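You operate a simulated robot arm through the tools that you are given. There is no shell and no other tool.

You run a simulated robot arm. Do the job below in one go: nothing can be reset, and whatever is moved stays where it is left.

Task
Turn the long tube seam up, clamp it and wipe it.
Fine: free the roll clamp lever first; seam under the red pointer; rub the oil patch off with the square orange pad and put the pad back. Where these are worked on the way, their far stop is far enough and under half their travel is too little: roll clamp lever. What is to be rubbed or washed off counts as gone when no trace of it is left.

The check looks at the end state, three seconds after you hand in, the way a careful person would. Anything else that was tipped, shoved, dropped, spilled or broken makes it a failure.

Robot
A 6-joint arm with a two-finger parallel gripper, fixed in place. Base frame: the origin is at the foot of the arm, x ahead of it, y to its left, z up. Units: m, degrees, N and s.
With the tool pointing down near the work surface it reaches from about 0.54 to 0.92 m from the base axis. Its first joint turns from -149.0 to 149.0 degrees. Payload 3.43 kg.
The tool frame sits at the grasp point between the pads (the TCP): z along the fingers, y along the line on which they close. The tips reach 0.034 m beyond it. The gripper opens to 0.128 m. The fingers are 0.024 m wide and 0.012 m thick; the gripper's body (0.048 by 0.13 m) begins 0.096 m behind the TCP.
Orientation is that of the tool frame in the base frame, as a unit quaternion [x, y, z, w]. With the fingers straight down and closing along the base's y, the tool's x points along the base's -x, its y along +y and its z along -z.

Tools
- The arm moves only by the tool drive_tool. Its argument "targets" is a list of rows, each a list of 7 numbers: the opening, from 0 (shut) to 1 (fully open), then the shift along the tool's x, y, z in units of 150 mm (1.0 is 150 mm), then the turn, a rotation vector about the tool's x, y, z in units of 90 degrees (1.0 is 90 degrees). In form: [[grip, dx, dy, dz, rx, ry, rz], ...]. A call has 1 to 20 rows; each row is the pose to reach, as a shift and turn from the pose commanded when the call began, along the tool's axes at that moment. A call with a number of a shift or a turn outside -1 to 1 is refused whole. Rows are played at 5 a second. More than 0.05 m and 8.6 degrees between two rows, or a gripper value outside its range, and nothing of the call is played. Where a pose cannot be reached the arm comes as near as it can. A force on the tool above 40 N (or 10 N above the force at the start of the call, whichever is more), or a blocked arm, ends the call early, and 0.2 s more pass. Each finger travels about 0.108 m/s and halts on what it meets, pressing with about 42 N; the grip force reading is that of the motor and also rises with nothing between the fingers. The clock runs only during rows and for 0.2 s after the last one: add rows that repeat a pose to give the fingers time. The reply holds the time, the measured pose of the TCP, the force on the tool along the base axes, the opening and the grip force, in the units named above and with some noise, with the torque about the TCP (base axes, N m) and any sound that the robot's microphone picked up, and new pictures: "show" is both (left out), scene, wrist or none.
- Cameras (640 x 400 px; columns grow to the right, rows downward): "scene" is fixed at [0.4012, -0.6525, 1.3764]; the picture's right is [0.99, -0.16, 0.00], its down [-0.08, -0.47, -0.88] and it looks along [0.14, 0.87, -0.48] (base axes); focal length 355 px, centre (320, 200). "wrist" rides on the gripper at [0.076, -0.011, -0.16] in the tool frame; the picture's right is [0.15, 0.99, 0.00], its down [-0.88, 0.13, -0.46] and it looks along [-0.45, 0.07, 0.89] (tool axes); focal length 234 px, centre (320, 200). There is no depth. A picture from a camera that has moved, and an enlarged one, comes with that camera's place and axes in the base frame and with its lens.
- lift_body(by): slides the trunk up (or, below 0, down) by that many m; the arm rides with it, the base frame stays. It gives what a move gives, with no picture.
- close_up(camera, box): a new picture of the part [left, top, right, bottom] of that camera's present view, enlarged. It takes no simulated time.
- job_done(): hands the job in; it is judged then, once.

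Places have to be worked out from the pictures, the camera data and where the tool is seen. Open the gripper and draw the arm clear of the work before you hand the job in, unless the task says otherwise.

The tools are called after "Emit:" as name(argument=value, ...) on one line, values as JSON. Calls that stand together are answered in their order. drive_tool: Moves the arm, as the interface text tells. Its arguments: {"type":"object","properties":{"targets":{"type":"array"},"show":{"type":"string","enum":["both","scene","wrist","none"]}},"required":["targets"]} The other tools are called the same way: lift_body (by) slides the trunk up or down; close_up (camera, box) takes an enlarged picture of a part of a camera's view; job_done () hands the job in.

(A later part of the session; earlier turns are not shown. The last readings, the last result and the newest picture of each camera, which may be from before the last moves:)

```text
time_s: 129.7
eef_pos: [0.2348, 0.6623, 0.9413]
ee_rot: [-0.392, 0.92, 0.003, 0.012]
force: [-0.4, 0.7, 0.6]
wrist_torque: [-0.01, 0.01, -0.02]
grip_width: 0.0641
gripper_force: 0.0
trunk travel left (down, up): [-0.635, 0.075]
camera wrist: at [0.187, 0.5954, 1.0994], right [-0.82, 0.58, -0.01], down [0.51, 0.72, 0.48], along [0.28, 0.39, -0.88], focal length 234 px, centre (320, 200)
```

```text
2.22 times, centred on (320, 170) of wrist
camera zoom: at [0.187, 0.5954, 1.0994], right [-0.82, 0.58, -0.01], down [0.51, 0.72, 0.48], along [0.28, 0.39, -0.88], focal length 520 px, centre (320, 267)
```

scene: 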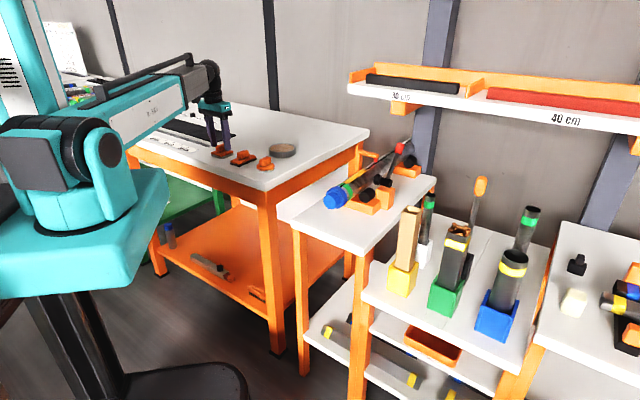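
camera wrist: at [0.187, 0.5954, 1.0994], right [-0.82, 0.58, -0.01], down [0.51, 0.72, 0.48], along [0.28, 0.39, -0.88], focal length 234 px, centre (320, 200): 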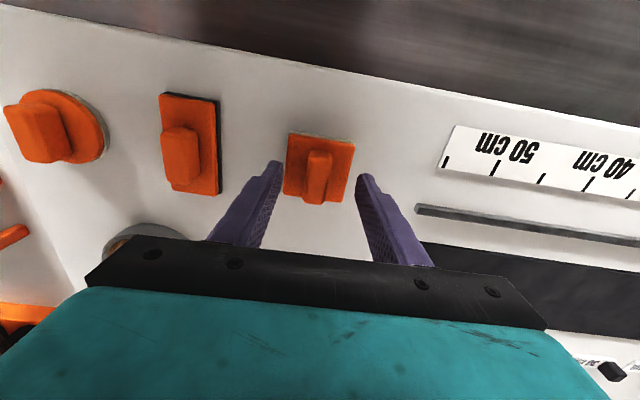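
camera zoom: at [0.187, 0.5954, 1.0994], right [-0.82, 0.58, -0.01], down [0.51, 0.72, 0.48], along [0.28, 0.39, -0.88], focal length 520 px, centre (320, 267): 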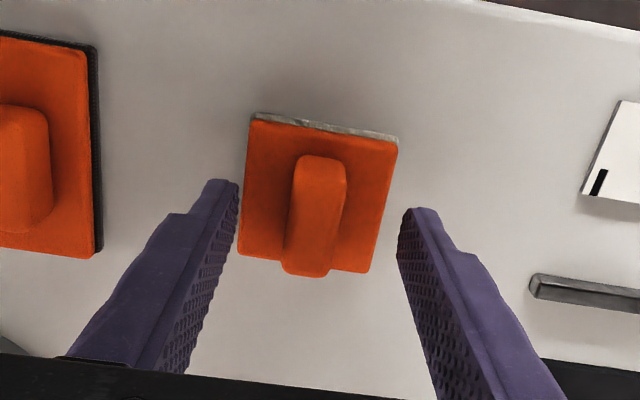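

The fingers straddle the handle; table ≈ 0.877, plate top ≈ 0.889, handle top ≈ 0.915. I lower 11 mm more and close.

Emit:
drive_tool(targets=[[0.5, 0, 0, 0.02, 0, 0, 0], [0.45, 0, 0, 0.04, 0, 0, 0], [0.4, 0, 0, 0.06, 0, 0, 0], [0.4, 0, 0, 0.072, 0, 0, 0], [0.3, 0, 0, 0.072, 0, 0, 0], [0.2, 0, 0, 0.072, 0, 0, 0], [0.1, 0, 0, 0.072, 0, 0, 0], [0, 0, 0, 0.072, 0, 0, 0], [0, 0, 0, 0.072, 0, 0, 0], [0, 0, 0, 0.072, 0, 0, 0]], show="both")

Emit:
close_up(camera="scene", box=[195, 110, 255, 165])

Emit:
close_up(camera="wrist", box=[220, 80, 420, 260])

```text
time_s: 131.9
eef_pos: [0.2346, 0.6605, 0.9301]
ee_rot: [-0.392, 0.92, 0.003, 0.013]
force: [6.7, -5.3, 13.4]
wrist_torque: [-0.22, -0.02, 0.08]
grip_width: 0.0188
gripper_force: 42.1
trunk travel left (down, up): [-0.635, 0.075]
camera wrist: at [0.1876, 0.5935, 1.0884], right [-0.82, 0.58, -0.01], down [0.51, 0.72, 0.48], along [0.28, 0.39, -0.88], focal length 234 px, centre (320, 200)
```

scene: 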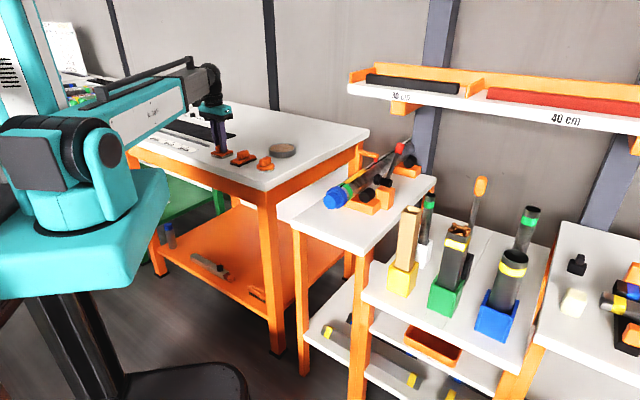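
wrist: 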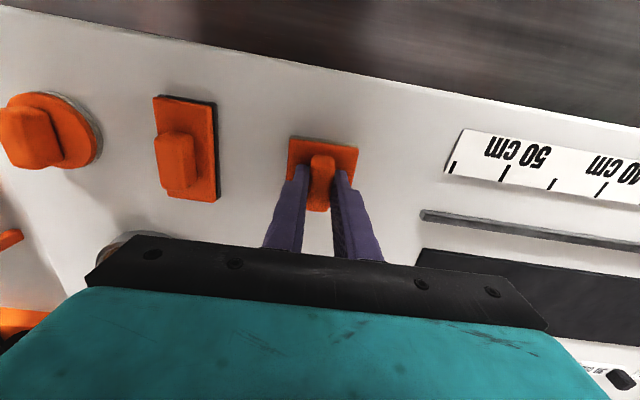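

```text
7.27 times, centred on (225, 138) of scene
camera zoom: at [0.4012, -0.6525, 1.3764], right [0.99, -0.16, 0.0], down [-0.08, -0.47, -0.88], along [0.14, 0.87, -0.48], focal length 2579 px, centre (1011, 654)
```

zoom: 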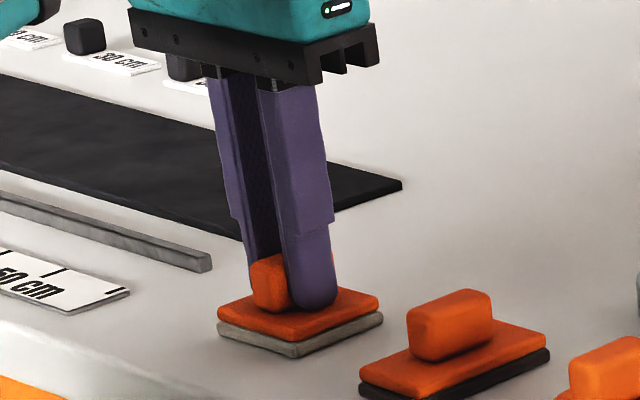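

```text
2.22 times, centred on (320, 170) of wrist
camera zoom: at [0.1876, 0.5935, 1.0884], right [-0.82, 0.58, -0.01], down [0.51, 0.72, 0.48], along [0.28, 0.39, -0.88], focal length 520 px, centre (320, 267)
```

zoom: 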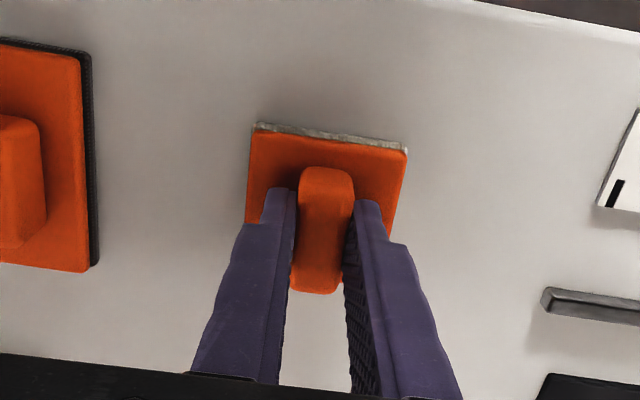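

Gripped (19 mm) at TCP (0.2346, 0.6605, 0.930) — I note this as the pad's home. I lift it straight up and start back toward the tube.

Emit:
drive_tool(targets=[[0, 0, 0, -0.02, 0, 0, 0], [0, 0, 0, -0.06, 0, 0, 0], [0, 0, 0, -0.11, 0, 0, 0], [0, 0, 0, -0.16, 0, 0, 0], [0, 0, 0, -0.21, 0, 0, 0], [0, 0, 0, -0.26, 0, 0, 0], [0, 0, 0, -0.31, 0, 0, 0], [0, 0, 0, -0.36, 0, 0, 0], [0, 0, 0, -0.41, 0, 0, 0], [0, 0, 0, -0.46, 0, 0, 0], [0, 0, 0, -0.51, 0, 0, 0], [0, 0, 0, -0.56, 0, 0, 0], [0, 0, 0, -0.6, 0, 0, 0], [0, 0, 0, -0.63, 0, 0, 0], [0, 0, 0, -0.65, 0, 0, 0]], show="both")

Emit:
close_up(camera="scene", box=[180, 90, 280, 180])

```text
time_s: 135.1
eef_pos: [0.2322, 0.6598, 1.0283]
ee_rot: [-0.392, 0.92, 0.003, 0.012]
force: [-0.2, -0.1, -1.1]
wrist_torque: [-0.02, 0.06, -0.02]
grip_width: 0.0188
gripper_force: 41.6
trunk travel left (down, up): [-0.635, 0.075]
camera wrist: at [0.1847, 0.5935, 1.1863], right [-0.82, 0.58, -0.01], down [0.51, 0.72, 0.48], along [0.28, 0.39, -0.88], focal length 234 px, centre (320, 200)
```

scene: 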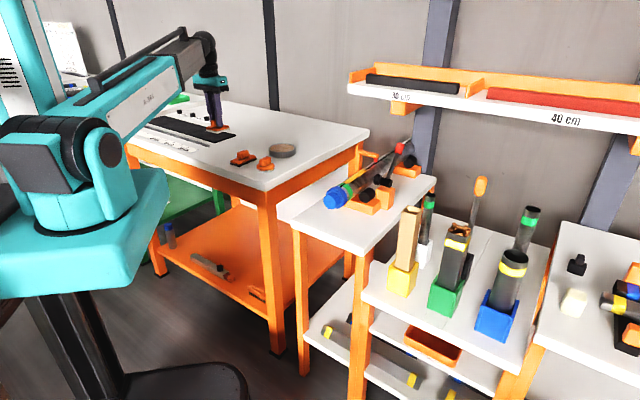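
wrist: 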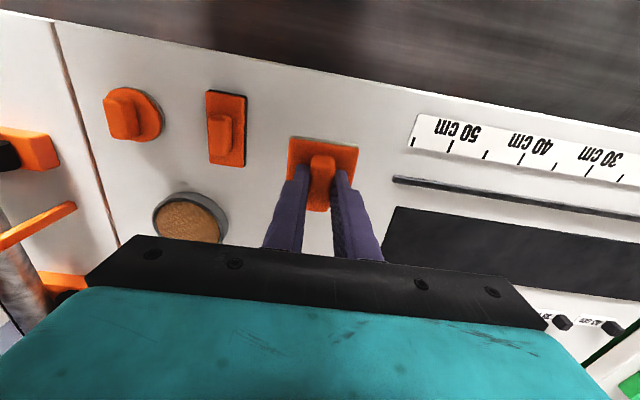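

```text
4.44 times, centred on (230, 135) of scene
camera zoom: at [0.4012, -0.6525, 1.3764], right [0.99, -0.16, 0.0], down [-0.08, -0.47, -0.88], along [0.14, 0.87, -0.48], focal length 1576 px, centre (720, 489)
```

zoom: 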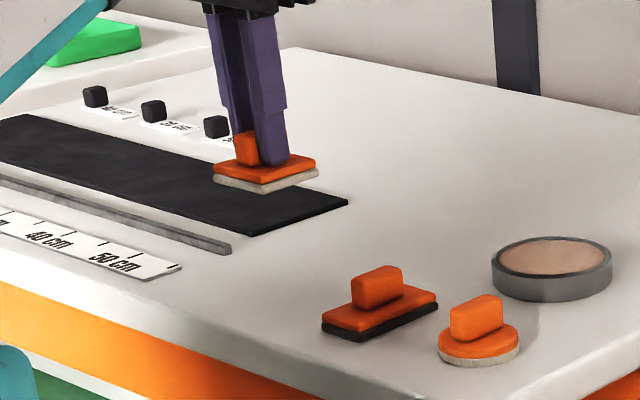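

The pad hangs level. I carry it toward the tube.

Emit:
drive_tool(targets=[[0, 0, -0.02, 0, 0, 0, 0], [0, -0.003, -0.06, 0, 0, 0, 0], [0, -0.006, -0.11, 0, 0, 0, 0], [0, -0.009, -0.17, 0, 0, 0, 0], [0, -0.012, -0.23, 0, 0, 0, 0], [0, -0.015, -0.29, 0, 0, 0, 0], [0, -0.018, -0.35, 0, 0, 0, 0], [0, -0.021, -0.41, 0, 0, 0, 0], [0, -0.025, -0.47, 0, 0, 0, 0], [0, -0.029, -0.53, 0, 0, 0, 0], [0, -0.033, -0.59, 0, 0, 0, 0], [0, -0.037, -0.65, 0, 0, 0, 0], [0, -0.041, -0.71, 0, 0, 0, 0], [0, -0.045, -0.77, 0, 0, 0, 0], [0, -0.049, -0.83, 0, 0, 0, 0], [0, -0.053, -0.88, 0, 0, 0, 0], [0, -0.056, -0.93, 0, 0, 0, 0], [0, -0.058, -0.97, 0, 0, 0, 0], [0, -0.06, -1.0, 0, 0, 0, 0]], show="none")

Emit:
drive_tool(targets=[[0, 0, -0.02, 0, 0, 0, 0], [0, -0.003, -0.06, 0, 0, 0, 0], [0, -0.006, -0.11, 0, 0, 0, 0], [0, -0.009, -0.17, 0, 0, 0, 0], [0, -0.012, -0.23, 0, 0, 0, 0], [0, -0.015, -0.29, 0, 0, 0, 0], [0, -0.018, -0.35, 0, 0, 0, 0], [0, -0.021, -0.41, 0, 0, 0, 0], [0, -0.025, -0.47, 0, 0, 0, 0], [0, -0.029, -0.53, 0, 0, 0, 0], [0, -0.033, -0.59, 0, 0, 0, 0], [0, -0.037, -0.65, 0, 0, 0, 0], [0, -0.041, -0.71, 0, 0, 0, 0], [0, -0.045, -0.77, 0, 0, 0, 0], [0, -0.049, -0.83, 0, 0, 0, 0], [0, -0.053, -0.88, 0, 0, 0, 0], [0, -0.056, -0.93, 0, 0, 0, 0], [0, -0.058, -0.97, 0, 0, 0, 0], [0, -0.06, -1.0, 0, 0, 0, 0]], show="none")

Emit:
drive_tool(targets=[[0, 0, -0.02, 0, 0, 0, 0], [0, -0.003, -0.06, 0, 0, 0, 0], [0, -0.006, -0.11, 0, 0, 0, 0], [0, -0.009, -0.17, 0, 0, 0, 0], [0, -0.012, -0.23, 0, 0, 0, 0], [0, -0.015, -0.29, 0, 0, 0, 0], [0, -0.018, -0.35, 0, 0, 0, 0], [0, -0.021, -0.41, 0, 0, 0, 0], [0, -0.025, -0.47, 0, 0, 0, 0], [0, -0.029, -0.53, 0, 0, 0, 0], [0, -0.033, -0.59, 0, 0, 0, 0], [0, -0.037, -0.65, 0, 0, 0, 0], [0, -0.041, -0.71, 0, 0, 0, 0], [0, -0.045, -0.77, 0, 0, 0, 0], [0, -0.049, -0.83, 0, 0, 0, 0], [0, -0.053, -0.88, 0, 0, 0, 0], [0, -0.056, -0.93, 0, 0, 0, 0], [0, -0.058, -0.97, 0, 0, 0, 0], [0, -0.06, -1.0, 0, 0, 0, 0]], show="both")

```text
time_s: 139.1
eef_pos: [0.3448, 0.5622, 1.0283]
ee_rot: [-0.392, 0.92, 0.003, 0.012]
force: [0.7, -0.2, -0.2]
wrist_torque: [-0.02, -0.03, -0.01]
grip_width: 0.0187
gripper_force: 41.9
trunk travel left (down, up): [-0.635, 0.075]
```

```text
time_s: 143.1
eef_pos: [0.4626, 0.4639, 1.029]
ee_rot: [-0.392, 0.92, 0.003, 0.012]
force: [-0.4, -0.6, -0.9]
wrist_torque: [0.0, -0.01, 0.01]
grip_width: 0.019
gripper_force: 42.0
trunk travel left (down, up): [-0.635, 0.075]
```

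```text
time_s: 147.1
eef_pos: [0.5771, 0.3695, 1.0297]
ee_rot: [-0.393, 0.919, 0.003, 0.011]
force: [-0.9, -0.5, -0.5]
wrist_torque: [-0.03, 0.0, 0.0]
grip_width: 0.0188
gripper_force: 42.0
trunk travel left (down, up): [-0.635, 0.075]
camera wrist: at [0.5299, 0.3025, 1.1881], right [-0.82, 0.58, -0.01], down [0.51, 0.72, 0.48], along [0.28, 0.39, -0.88], focal length 234 px, centre (320, 200)
```

scene: 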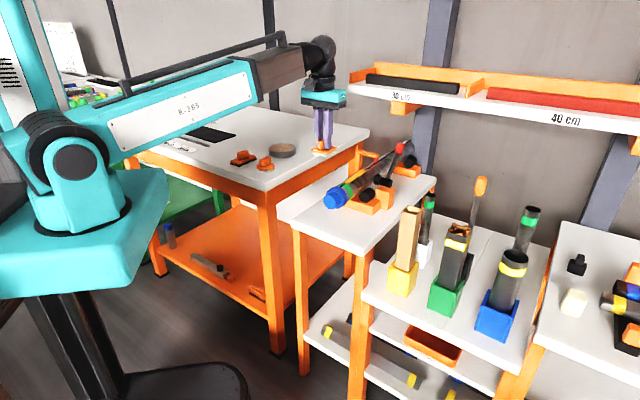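
wrist: 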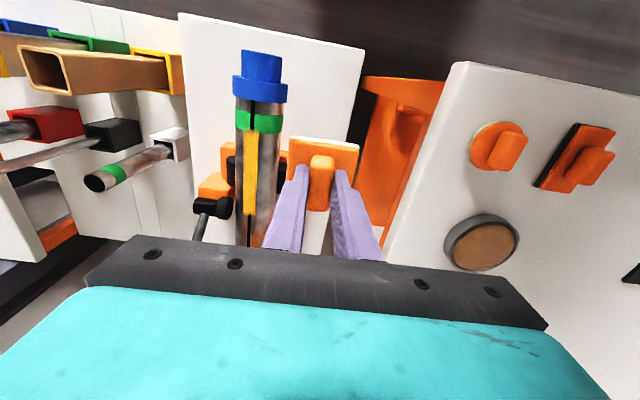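

Over the gap beside the tube, pad still held firmly. I move it over the near end of the oil strip and down to about 2 cm above it.

Emit:
drive_tool(targets=[[0, -0.002, -0.03, 0.01, 0, 0, 0], [0, -0.005, -0.08, 0.03, 0, 0, 0], [0, -0.009, -0.13, 0.06, 0, 0, 0], [0, -0.013, -0.18, 0.09, 0, 0, 0], [0, -0.016, -0.23, 0.12, 0, 0, 0], [0, -0.02, -0.28, 0.15, 0, 0, 0], [0, -0.023, -0.33, 0.18, 0, 0, 0], [0, -0.027, -0.38, 0.22, 0, 0, 0], [0, -0.03, -0.43, 0.26, 0, 0, 0], [0, -0.033, -0.48, 0.3, 0, 0, 0], [0, -0.036, -0.53, 0.33, 0, 0, 0], [0, -0.039, -0.56, 0.35, 0, 0, 0], [0, -0.04, -0.577, 0.365, 0, 0, 0]], show="both")

Emit:
close_up(camera="scene", box=[310, 120, 410, 220])

Emit:
close_up(camera="wrist", box=[220, 60, 420, 260])

```text
time_s: 149.9
eef_pos: [0.6423, 0.3135, 0.9763]
ee_rot: [-0.393, 0.92, 0.003, 0.012]
force: [0.3, 0.1, -0.3]
wrist_torque: [0.01, 0.0, 0.0]
grip_width: 0.019
gripper_force: 42.4
trunk travel left (down, up): [-0.635, 0.075]
camera wrist: at [0.5959, 0.2464, 1.1338], right [-0.82, 0.58, -0.01], down [0.51, 0.72, 0.48], along [0.28, 0.39, -0.88], focal length 234 px, centre (320, 200)
```

scene: 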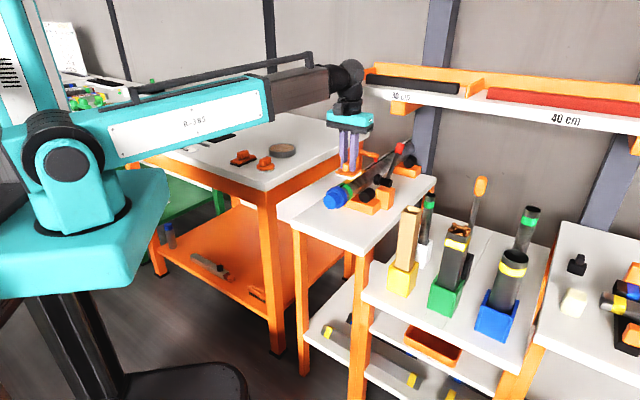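
wrist: 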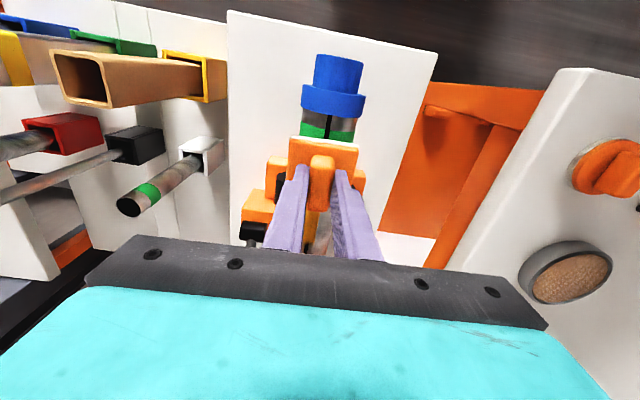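

```text
4.00 times, centred on (360, 170) of scene
camera zoom: at [0.4012, -0.6525, 1.3764], right [0.99, -0.16, 0.0], down [-0.08, -0.47, -0.88], along [0.14, 0.87, -0.48], focal length 1418 px, centre (160, 320)
```

zoom: 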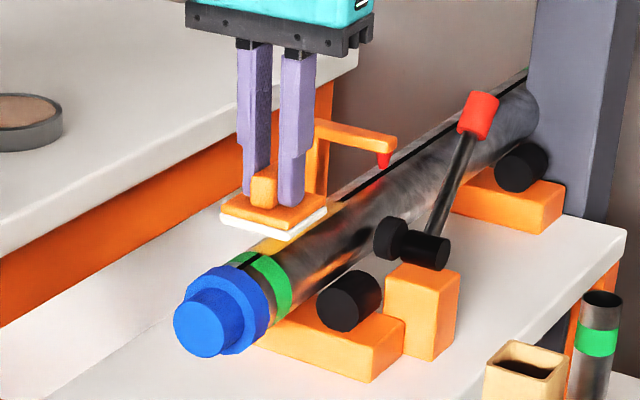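

```text
2.00 times, centred on (320, 160) of wrist
camera zoom: at [0.5959, 0.2464, 1.1338], right [-0.82, 0.58, -0.01], down [0.51, 0.72, 0.48], along [0.28, 0.39, -0.88], focal length 468 px, centre (320, 280)
```

zoom: 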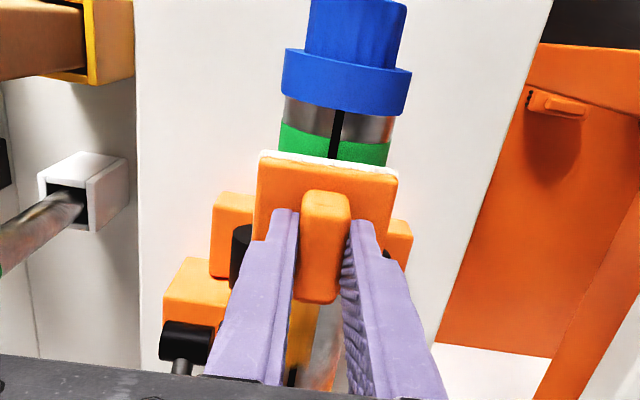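

The pad's near edge is at u ≈ 0.643, just covering the start of the strip, and it is centred over the tube. I descend slowly until light contact.

Emit:
drive_tool(targets=[[0, 0, 0, 0.03, 0, 0, 0], [0, 0, 0, 0.06, 0, 0, 0], [0, 0, 0, 0.085, 0, 0, 0], [0, 0, 0, 0.105, 0, 0, 0], [0, 0, 0, 0.12, 0, 0, 0], [0, 0, 0, 0.13, 0, 0, 0], [0, 0, 0, 0.14, 0, 0, 0]], show="none")

Emit:
close_up(camera="scene", box=[330, 150, 380, 210])

```text
time_s: 151.5
eef_pos: [0.6443, 0.3153, 0.9546]
ee_rot: [-0.393, 0.92, 0.003, 0.012]
force: [-1.1, -0.2, -0.7]
wrist_torque: [0.0, -0.02, -0.02]
grip_width: 0.0189
gripper_force: 42.1
trunk travel left (down, up): [-0.635, 0.075]
```

```text
6.67 times, centred on (355, 180) of scene
camera zoom: at [0.4012, -0.6525, 1.3764], right [0.99, -0.16, 0.0], down [-0.08, -0.47, -0.88], along [0.14, 0.87, -0.48], focal length 2364 px, centre (87, 333)
```

zoom: 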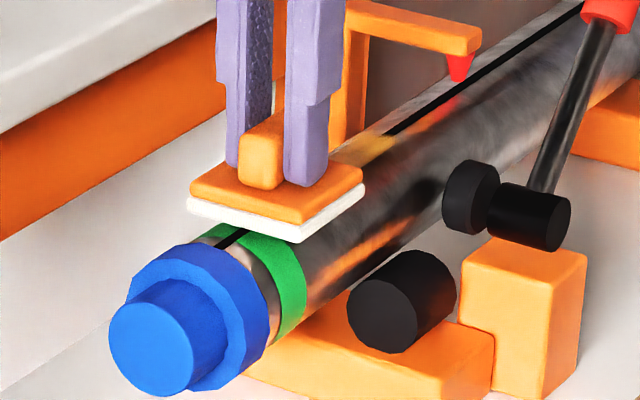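

No contact yet, a few mm left. I continue in 1.5 mm steps.

Emit:
drive_tool(targets=[[0, 0, 0, 0.01, 0, 0, 0], [0, 0, 0, 0.02, 0, 0, 0], [0, 0, 0, 0.03, 0, 0, 0], [0, 0, 0, 0.04, 0, 0, 0]], show="none")

```text
time_s: 152.5
eef_pos: [0.6442, 0.315, 0.9507]
ee_rot: [-0.393, 0.92, 0.003, 0.015]
force: [3.5, 4.6, 21.0]
wrist_torque: [-0.14, 0.3, -0.03]
grip_width: 0.019
gripper_force: 41.5
trunk travel left (down, up): [-0.635, 0.075]
```

Contact at 21 N. I stroke along the tube to the far end of the strip (u ≈ 0.785), keeping light pressure.

Emit:
drive_tool(targets=[[0, -0.02, 0, -0.002, 0, 0, 0], [0, -0.06, -0.001, -0.001, 0, 0, 0], [0, -0.11, -0.001, 0, 0, 0, 0], [0, -0.16, -0.002, 0.001, 0, 0, 0], [0, -0.21, -0.003, 0.002, 0, 0, 0], [0, -0.26, -0.003, 0.003, 0, 0, 0], [0, -0.31, -0.004, 0.005, 0, 0, 0], [0, -0.36, -0.004, 0.006, 0, 0, 0], [0, -0.41, -0.005, 0.007, 0, 0, 0], [0, -0.46, -0.006, 0.008, 0, 0, 0], [0, -0.51, -0.006, 0.009, 0, 0, 0], [0, -0.56, -0.007, 0.011, 0, 0, 0], [0, -0.61, -0.008, 0.012, 0, 0, 0], [0, -0.66, -0.008, 0.013, 0, 0, 0], [0, -0.7, -0.009, 0.014, 0, 0, 0], [0, -0.727, -0.009, 0.015, 0, 0, 0]], show="both")

Emit:
close_up(camera="scene", box=[330, 130, 400, 210])

Emit:
close_up(camera="wrist", box=[240, 0, 420, 200])

```text
time_s: 155.9
eef_pos: [0.718, 0.3924, 0.9493]
ee_rot: [-0.392, 0.92, 0.003, 0.013]
force: [-4.2, -6.4, 11.2]
wrist_torque: [-0.24, 0.16, -0.01]
grip_width: 0.0191
gripper_force: 42.6
trunk travel left (down, up): [-0.635, 0.075]
camera wrist: at [0.671, 0.3257, 1.1082], right [-0.82, 0.58, -0.01], down [0.51, 0.72, 0.48], along [0.28, 0.39, -0.88], focal length 234 px, centre (320, 200)
```

scene: 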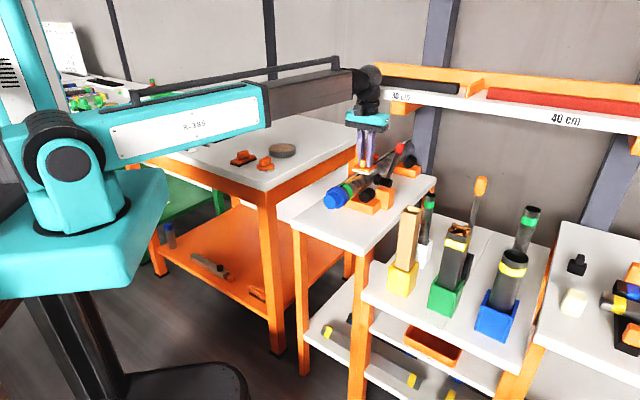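
wrist: 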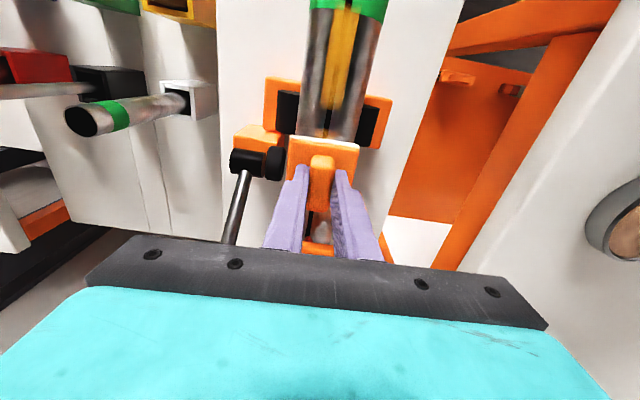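

```text
5.00 times, centred on (365, 170) of scene
camera zoom: at [0.4012, -0.6525, 1.3764], right [0.99, -0.16, 0.0], down [-0.08, -0.47, -0.88], along [0.14, 0.87, -0.48], focal length 1773 px, centre (95, 350)
```

zoom: 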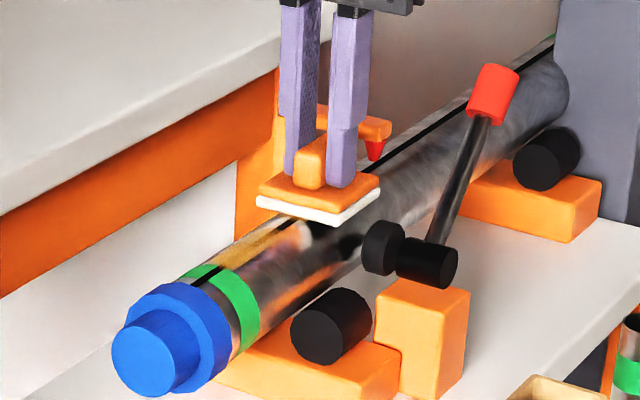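

```text
2.00 times, centred on (330, 100) of wrist
camera zoom: at [0.671, 0.3257, 1.1082], right [-0.82, 0.58, -0.01], down [0.51, 0.72, 0.48], along [0.28, 0.39, -0.88], focal length 468 px, centre (300, 400)
```

zoom: 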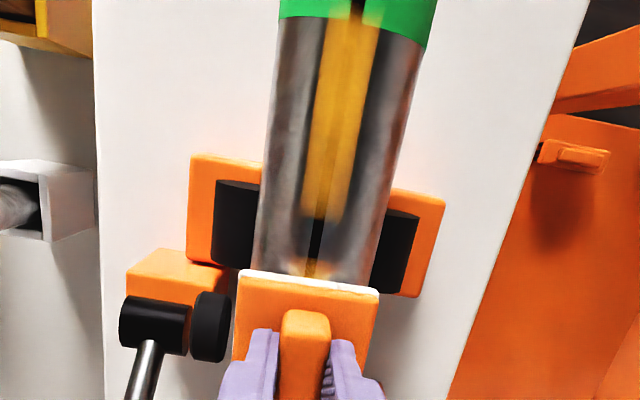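

One stroke already clears part of the strip and thins the rest. I stroke back with slightly more pressure.

Emit:
drive_tool(targets=[[0, 0.02, 0, 0.003, 0, 0, 0], [0, 0.06, 0.001, 0.002, 0, 0, 0], [0, 0.11, 0.001, 0.001, 0, 0, 0], [0, 0.16, 0.002, 0, 0, 0, 0], [0, 0.21, 0.003, -0.001, 0, 0, 0], [0, 0.26, 0.003, -0.002, 0, 0, 0], [0, 0.31, 0.004, -0.003, 0, 0, 0], [0, 0.36, 0.004, -0.004, 0, 0, 0], [0, 0.41, 0.005, -0.005, 0, 0, 0], [0, 0.46, 0.006, -0.006, 0, 0, 0], [0, 0.51, 0.006, -0.007, 0, 0, 0], [0, 0.56, 0.007, -0.009, 0, 0, 0], [0, 0.61, 0.008, -0.01, 0, 0, 0], [0, 0.66, 0.008, -0.011, 0, 0, 0], [0, 0.71, 0.009, -0.012, 0, 0, 0], [0, 0.745, 0.009, -0.013, 0, 0, 0]], show="wrist")

Emit:
close_up(camera="scene", box=[330, 130, 400, 210])

```text
time_s: 157.0
eef_pos: [0.7037, 0.378, 0.9497]
ee_rot: [-0.393, 0.919, 0.005, 0.017]
force: [-1.4, 1.3, 11.0]
wrist_torque: [-0.19, 0.31, -0.03]
grip_width: 0.019
gripper_force: 42.0
trunk travel left (down, up): [-0.635, 0.075]
stopped in row 5: the force on the tool passed its limit at 40 N (the readings are from after the stop); the commanded pose is now the measured one
camera wrist: at [0.6563, 0.3094, 1.1077], right [-0.82, 0.58, -0.01], down [0.5, 0.72, 0.49], along [0.29, 0.39, -0.87], focal length 234 px, centre (320, 200)
```

wrist: 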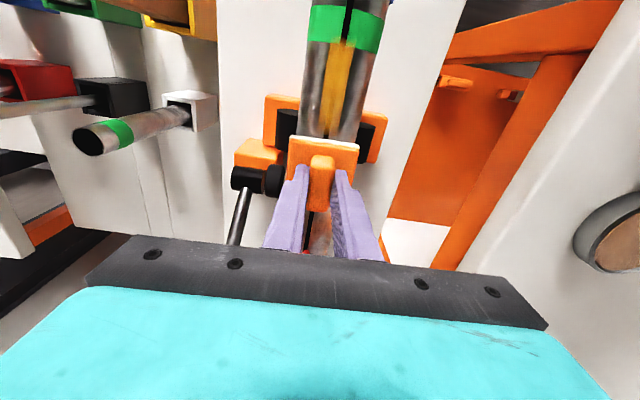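

```text
5.00 times, centred on (365, 170) of scene
camera zoom: at [0.4012, -0.6525, 1.3764], right [0.99, -0.16, 0.0], down [-0.08, -0.47, -0.88], along [0.14, 0.87, -0.48], focal length 1773 px, centre (95, 350)
```

zoom: 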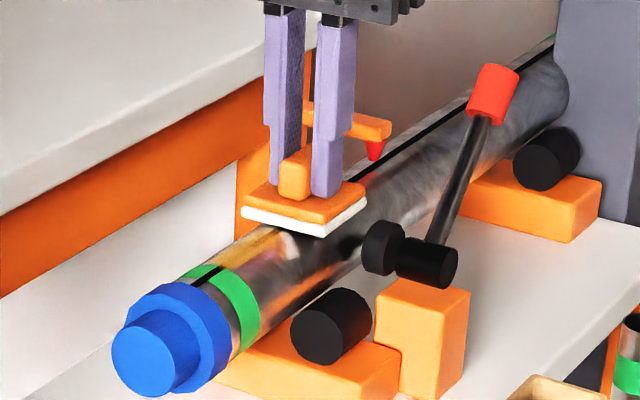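

Backward strokes dig in more. From here (11 N) I continue back with a touch less pressure and proper slope compensation.

Emit:
drive_tool(targets=[[0, 0.0, 0, -0.002, 0, 0, 0], [0, 0.03, 0, -0.003, 0, 0, 0], [0, 0.07, 0.001, -0.005, 0, 0, 0], [0, 0.11, 0.001, -0.006, 0, 0, 0], [0, 0.15, 0.002, -0.008, 0, 0, 0], [0, 0.19, 0.002, -0.009, 0, 0, 0], [0, 0.23, 0.003, -0.011, 0, 0, 0], [0, 0.27, 0.003, -0.012, 0, 0, 0], [0, 0.31, 0.004, -0.014, 0, 0, 0], [0, 0.35, 0.004, -0.015, 0, 0, 0], [0, 0.39, 0.005, -0.017, 0, 0, 0], [0, 0.43, 0.005, -0.018, 0, 0, 0], [0, 0.47, 0.006, -0.019, 0, 0, 0], [0, 0.51, 0.006, -0.021, 0, 0, 0], [0, 0.55, 0.007, -0.022, 0, 0, 0], [0, 0.58, 0.007, -0.023, 0, 0, 0]], show="wrist")

Emit:
close_up(camera="scene", box=[330, 130, 400, 210])

```text
time_s: 160.4
eef_pos: [0.6448, 0.3172, 0.9501]
ee_rot: [-0.394, 0.919, 0.006, 0.018]
force: [9.7, 10.7, 20.2]
wrist_torque: [0.16, -0.02, -0.05]
grip_width: 0.0187
gripper_force: 42.3
trunk travel left (down, up): [-0.635, 0.075]
camera wrist: at [0.596, 0.2478, 1.1074], right [-0.82, 0.58, -0.01], down [0.5, 0.72, 0.49], along [0.29, 0.39, -0.87], focal length 234 px, centre (320, 200)
```

wrist: 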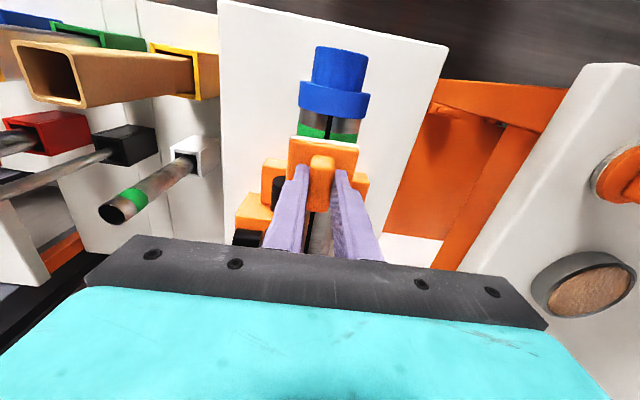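

```text
5.00 times, centred on (365, 170) of scene
camera zoom: at [0.4012, -0.6525, 1.3764], right [0.99, -0.16, 0.0], down [-0.08, -0.47, -0.88], along [0.14, 0.87, -0.48], focal length 1773 px, centre (95, 350)
```

zoom: 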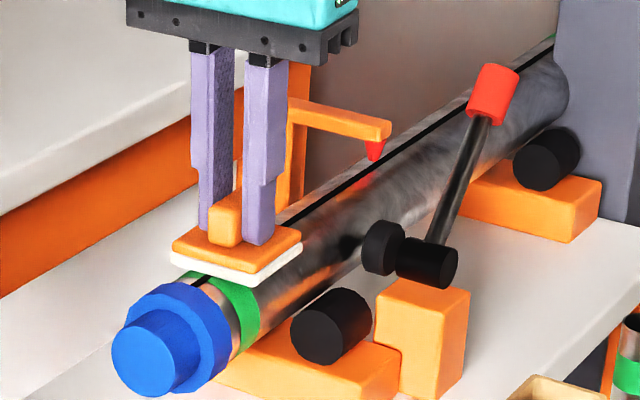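

The far part looks clean. I rub back and forth over the near end (by the green ring) several times.

Emit:
drive_tool(targets=[[0, 0.03, 0, -0.003, 0, 0, 0], [0, 0.045, 0, -0.004, 0, 0, 0], [0, 0.01, 0, -0.002, 0, 0, 0], [0, -0.04, 0, 0.001, 0, 0, 0], [0, -0.09, 0, 0.003, 0, 0, 0], [0, -0.14, 0, 0.004, 0, 0, 0], [0, -0.19, 0, 0.006, 0, 0, 0], [0, -0.23, 0, 0.007, 0, 0, 0], [0, -0.2, 0, 0.005, 0, 0, 0], [0, -0.15, 0, 0.003, 0, 0, 0], [0, -0.1, 0, 0.001, 0, 0, 0], [0, -0.05, 0, -0.001, 0, 0, 0], [0, 0, 0, -0.003, 0, 0, 0], [0, 0.04, 0, -0.004, 0, 0, 0], [0, 0.01, 0, -0.002, 0, 0, 0], [0, -0.04, 0, 0.001, 0, 0, 0], [0, -0.09, 0, 0.003, 0, 0, 0], [0, -0.14, 0, 0.004, 0, 0, 0], [0, -0.19, 0, 0.006, 0, 0, 0], [0, -0.24, 0, 0.008, 0, 0, 0]], show="wrist")

Emit:
close_up(camera="wrist", box=[240, 20, 420, 180])

Emit:
close_up(camera="scene", box=[330, 150, 390, 200])

```text
time_s: 164.6
eef_pos: [0.6694, 0.3413, 0.9494]
ee_rot: [-0.393, 0.919, 0.005, 0.017]
force: [-1.9, -2.1, 3.6]
wrist_torque: [-0.14, 0.19, 0.01]
grip_width: 0.0188
gripper_force: 42.2
trunk travel left (down, up): [-0.635, 0.075]
camera wrist: at [0.6208, 0.2729, 1.1079], right [-0.82, 0.58, -0.01], down [0.5, 0.72, 0.48], along [0.29, 0.39, -0.87], focal length 234 px, centre (320, 200)
```

wrist: 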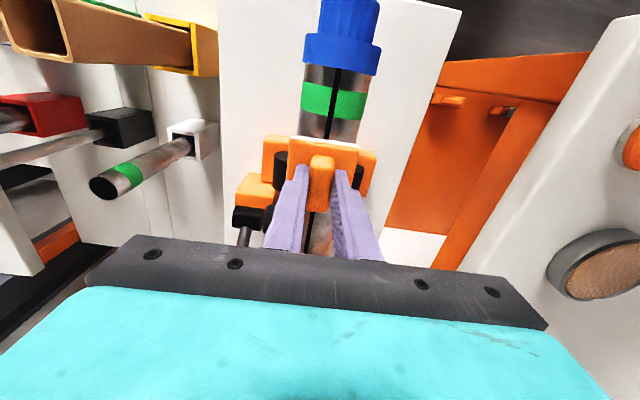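

```text
2.50 times, centred on (330, 100) of wrist
camera zoom: at [0.6208, 0.2729, 1.1079], right [-0.82, 0.58, -0.01], down [0.5, 0.72, 0.48], along [0.29, 0.39, -0.87], focal length 585 px, centre (295, 450)
```

zoom: 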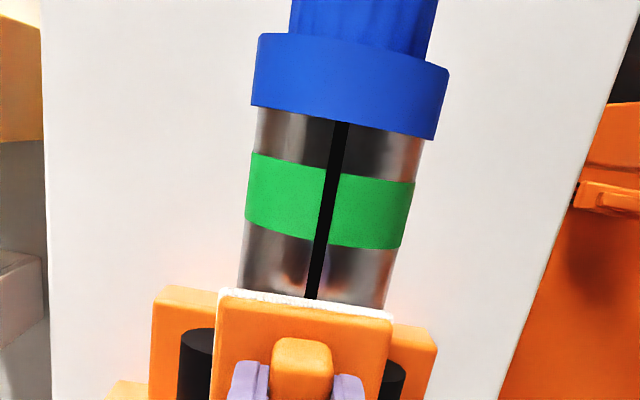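

```text
8.00 times, centred on (360, 175) of scene
camera zoom: at [0.4012, -0.6525, 1.3764], right [0.99, -0.16, 0.0], down [-0.08, -0.47, -0.88], along [0.14, 0.87, -0.48], focal length 2837 px, centre (0, 400)
```

zoom: 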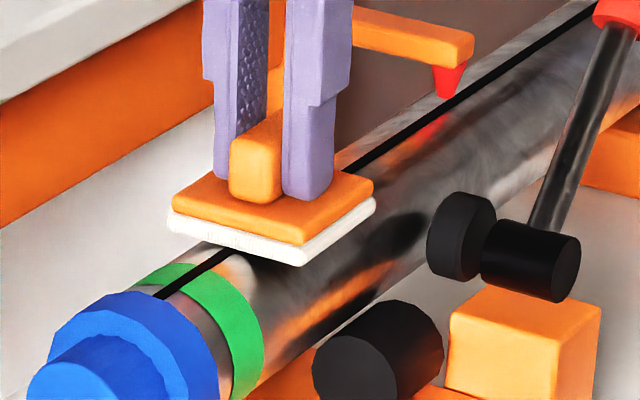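

The near end is clean. One more pass with contact through the middle to the far end, then I lift to inspect.

Emit:
drive_tool(targets=[[0, 0, 0, 0.006, 0, 0, 0], [0, -0.04, 0, 0.007, 0, 0, 0], [0, -0.09, -0.001, 0.009, 0, 0, 0], [0, -0.14, -0.001, 0.011, 0, 0, 0], [0, -0.19, -0.002, 0.012, 0, 0, 0], [0, -0.24, -0.003, 0.014, 0, 0, 0], [0, -0.29, -0.003, 0.016, 0, 0, 0], [0, -0.34, -0.004, 0.017, 0, 0, 0], [0, -0.39, -0.004, 0.019, 0, 0, 0], [0, -0.44, -0.005, 0.02, 0, 0, 0], [0, -0.49, -0.006, 0.021, 0, 0, 0], [0, -0.52, -0.006, 0.022, 0, 0, 0], [0, -0.49, -0.006, 0.019, 0, 0, 0], [0, -0.45, -0.005, 0.016, 0, 0, 0], [0, -0.41, -0.005, 0.014, 0, 0, 0], [0, -0.37, -0.004, 0.011, 0, 0, 0], [0, -0.33, -0.004, 0.009, 0, 0, 0], [0, -0.29, -0.003, 0.007, 0, 0, 0], [0, -0.25, -0.003, 0.005, 0, 0, 0]], show="none")

Emit:
close_up(camera="scene", box=[330, 150, 390, 200])

```text
time_s: 168.6
eef_pos: [0.6964, 0.3671, 0.9495]
ee_rot: [-0.393, 0.919, 0.005, 0.016]
force: [0.1, -0.8, 0.4]
wrist_torque: [-0.03, 0.08, 0.02]
grip_width: 0.0187
gripper_force: 41.6
trunk travel left (down, up): [-0.635, 0.075]
```

```text
8.00 times, centred on (360, 175) of scene
camera zoom: at [0.4012, -0.6525, 1.3764], right [0.99, -0.16, 0.0], down [-0.08, -0.47, -0.88], along [0.14, 0.87, -0.48], focal length 2837 px, centre (0, 400)
```

zoom: 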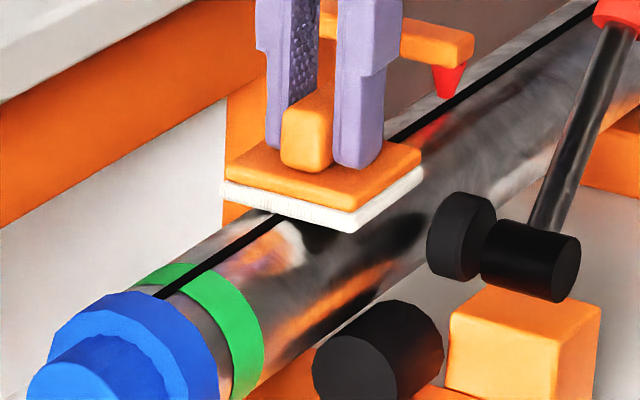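

I lift the pad and shift left so the camera can see the whole tube top.

Emit:
drive_tool(targets=[[0, 0, 0, -0.03, 0, 0, 0], [0, 0, 0, -0.07, 0, 0, 0], [0, 0, 0, -0.12, 0, 0, 0], [0, 0, 0, -0.17, 0, 0, 0], [0, 0, 0, -0.22, 0, 0, 0], [0, 0, 0, -0.27, 0, 0, 0], [0, 0, 0.02, -0.32, 0, 0, 0], [0, 0.01, 0.06, -0.37, 0, 0, 0], [0, 0.02, 0.11, -0.41, 0, 0, 0], [0, 0.03, 0.16, -0.45, 0, 0, 0], [0, 0.04, 0.21, -0.48, 0, 0, 0], [0, 0.05, 0.26, -0.5, 0, 0, 0], [0, 0.06, 0.31, -0.52, 0, 0, 0], [0, 0.07, 0.36, -0.53, 0, 0, 0], [0, 0.08, 0.41, -0.53, 0, 0, 0], [0, 0.09, 0.46, -0.53, 0, 0, 0], [0, 0.1, 0.51, -0.53, 0, 0, 0], [0, 0.1, 0.54, -0.53, 0, 0, 0], [0, 0.1, 0.56, -0.53, 0, 0, 0]], show="both")

Emit:
close_up(camera="wrist", box=[190, 60, 310, 240])

Emit:
close_up(camera="scene", box=[330, 135, 400, 205])

```text
time_s: 172.6
eef_pos: [0.6227, 0.4136, 1.0285]
ee_rot: [-0.393, 0.919, 0.005, 0.016]
force: [0.2, -0.4, -0.9]
wrist_torque: [0.03, -0.01, 0.02]
grip_width: 0.019
gripper_force: 42.2
trunk travel left (down, up): [-0.635, 0.075]
camera wrist: at [0.5749, 0.345, 1.187], right [-0.82, 0.58, -0.01], down [0.5, 0.72, 0.48], along [0.29, 0.39, -0.87], focal length 234 px, centre (320, 200)
```

scene: 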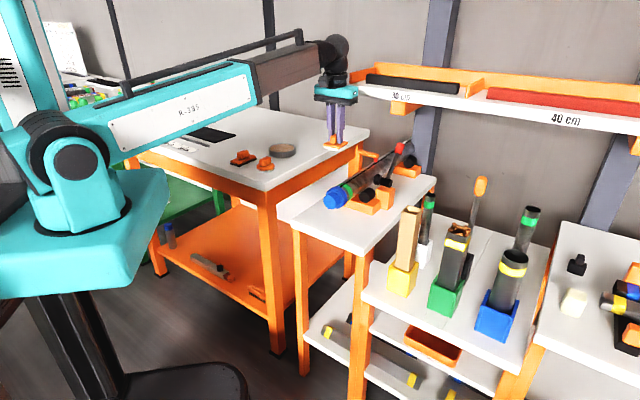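
wrist: 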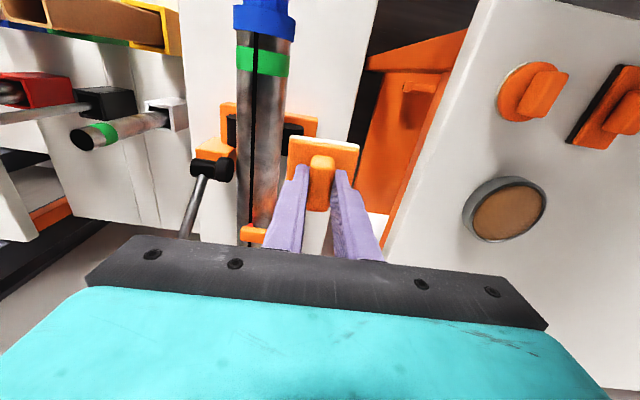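

```text
2.22 times, centred on (250, 150) of wrist
camera zoom: at [0.5749, 0.345, 1.187], right [-0.82, 0.58, -0.01], down [0.5, 0.72, 0.48], along [0.29, 0.39, -0.87], focal length 520 px, centre (476, 311)
```

zoom: 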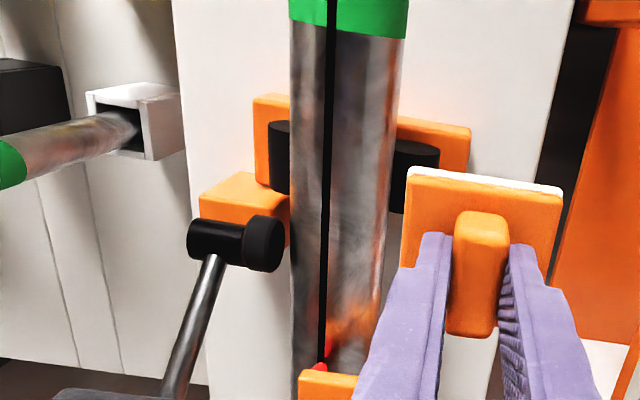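

```text
5.71 times, centred on (365, 170) of scene
camera zoom: at [0.4012, -0.6525, 1.3764], right [0.99, -0.16, 0.0], down [-0.08, -0.47, -0.88], along [0.14, 0.87, -0.48], focal length 2026 px, centre (63, 371)
```

zoom: 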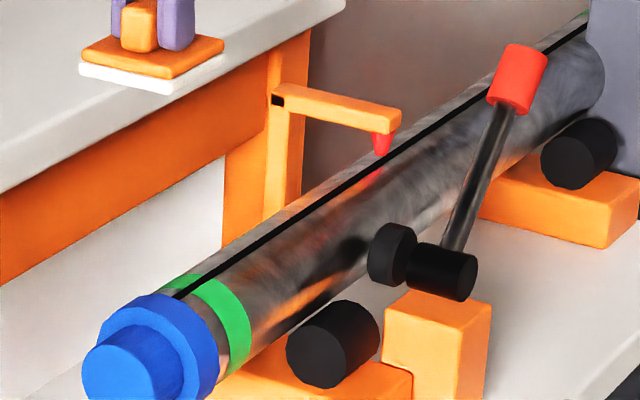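

The strip appears gone. I enlarge to search for faint traces and to check the pointer.

Emit:
close_up(camera="scene", box=[340, 160, 376, 194])

Emit:
close_up(camera="wrist", box=[225, 35, 305, 125])

Emit:
close_up(camera="wrist", box=[225, 110, 305, 240])

Emit:
close_up(camera="scene", box=[366, 145, 396, 170])

```text
11.76 times, centred on (358, 177) of scene
camera zoom: at [0.4012, -0.6525, 1.3764], right [0.99, -0.16, 0.0], down [-0.08, -0.47, -0.88], along [0.14, 0.87, -0.48], focal length 4172 px, centre (-127, 471)
```

zoom: 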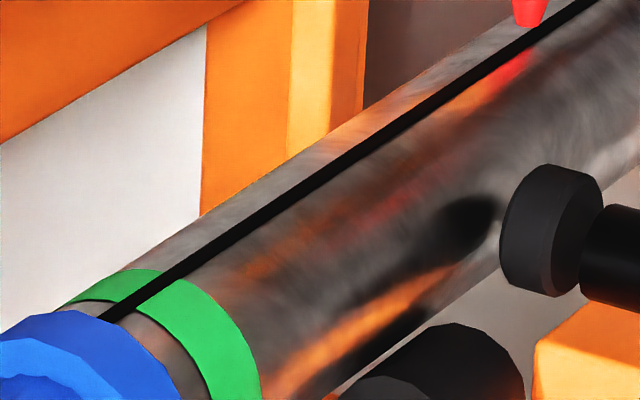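

```text
4.44 times, centred on (265, 80) of wrist
camera zoom: at [0.5749, 0.345, 1.187], right [-0.82, 0.58, -0.01], down [0.5, 0.72, 0.48], along [0.29, 0.39, -0.87], focal length 1041 px, centre (564, 733)
```

zoom: 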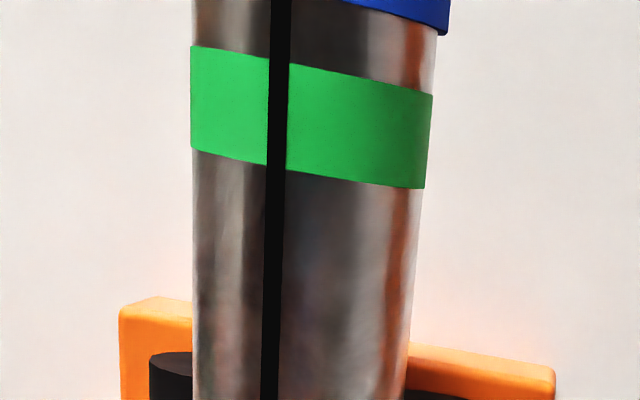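

```text
3.08 times, centred on (265, 175) of wrist
camera zoom: at [0.5749, 0.345, 1.187], right [-0.82, 0.58, -0.01], down [0.5, 0.72, 0.48], along [0.29, 0.39, -0.87], focal length 720 px, centre (489, 277)
```

zoom: 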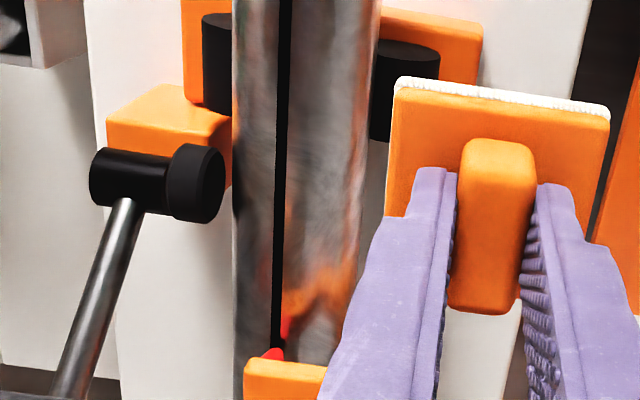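

```text
16.00 times, centred on (381, 158) of scene
camera zoom: at [0.4012, -0.6525, 1.3764], right [0.99, -0.16, 0.0], down [-0.08, -0.47, -0.88], along [0.14, 0.87, -0.48], focal length 5673 px, centre (-656, 880)
```

zoom: 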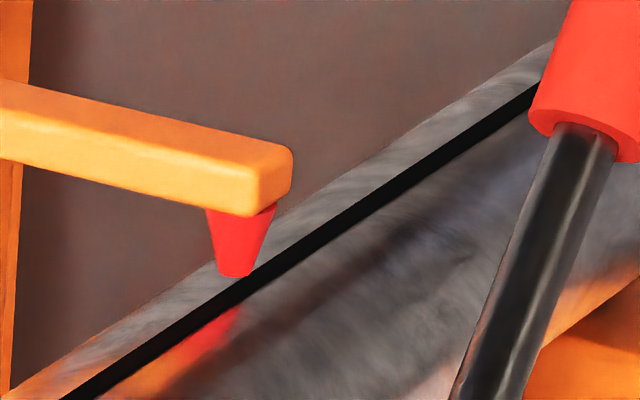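

No trace remains (only reflections move with the viewpoint), and the pointer tip stands over the seam. I carry the pad back to its home place.

Emit:
drive_tool(targets=[[0, 0.004, 0.02, 0, 0, 0, 0], [0, 0.012, 0.06, 0, 0, 0, 0], [0, 0.022, 0.11, 0, 0, 0, 0], [0, 0.034, 0.17, 0, 0, 0.001, 0], [0, 0.046, 0.23, 0, 0, 0.001, 0], [0, 0.057, 0.29, 0, 0, 0.001, 0], [0, 0.069, 0.35, 0, 0.001, 0.002, 0], [0, 0.081, 0.41, 0, 0.001, 0.002, 0], [0, 0.093, 0.47, 0, 0.001, 0.002, 0], [0, 0.105, 0.53, 0, 0.001, 0.003, 0], [0, 0.117, 0.59, 0, 0.002, 0.003, 0], [0, 0.129, 0.65, 0, 0.002, 0.003, 0], [0, 0.141, 0.71, 0, 0.002, 0.003, 0], [0, 0.152, 0.77, 0, 0.002, 0.004, 0], [0, 0.164, 0.83, 0, 0.002, 0.004, 0], [0, 0.174, 0.88, 0, 0.003, 0.004, 0], [0, 0.184, 0.93, 0, 0.003, 0.004, 0], [0, 0.192, 0.97, 0, 0.003, 0.004, 0], [0, 0.198, 1.0, 0, 0.003, 0.004, 0]], show="none")

Emit:
drive_tool(targets=[[0, 0.004, 0.02, 0, 0, 0, 0], [0, 0.012, 0.06, 0, 0, 0, 0], [0, 0.022, 0.11, 0, 0, 0, 0], [0, 0.034, 0.17, 0, 0, 0, 0], [0, 0.046, 0.23, 0, 0, 0, 0], [0, 0.057, 0.29, 0, 0, 0, 0], [0, 0.069, 0.35, 0, 0, 0, 0], [0, 0.081, 0.41, 0, 0, 0, 0], [0, 0.093, 0.47, 0, 0, 0, 0], [0, 0.105, 0.53, 0, 0, 0, 0], [0, 0.117, 0.59, 0, 0, 0, 0], [0, 0.129, 0.65, 0, 0, 0, 0], [0, 0.141, 0.71, 0, 0, 0, 0], [0, 0.152, 0.77, 0, 0, 0, 0], [0, 0.164, 0.83, 0, 0, 0, 0], [0, 0.174, 0.88, 0, 0, 0, 0], [0, 0.184, 0.93, 0, 0, 0, 0], [0, 0.192, 0.97, 0, 0, 0, 0], [0, 0.198, 1.0, 0, 0, 0, 0]], show="none")

```text
time_s: 176.6
eef_pos: [0.4933, 0.4952, 1.0265]
ee_rot: [-0.393, 0.919, 0.002, 0.015]
force: [0.5, -0.7, -0.2]
wrist_torque: [0.0, -0.02, -0.02]
grip_width: 0.0188
gripper_force: 42.0
trunk travel left (down, up): [-0.635, 0.075]
```

```text
time_s: 180.6
eef_pos: [0.3643, 0.5785, 1.0255]
ee_rot: [-0.392, 0.92, 0.001, 0.015]
force: [0.4, 0.2, -1.1]
wrist_torque: [-0.03, 0.01, 0.01]
grip_width: 0.0189
gripper_force: 41.9
trunk travel left (down, up): [-0.635, 0.075]
```

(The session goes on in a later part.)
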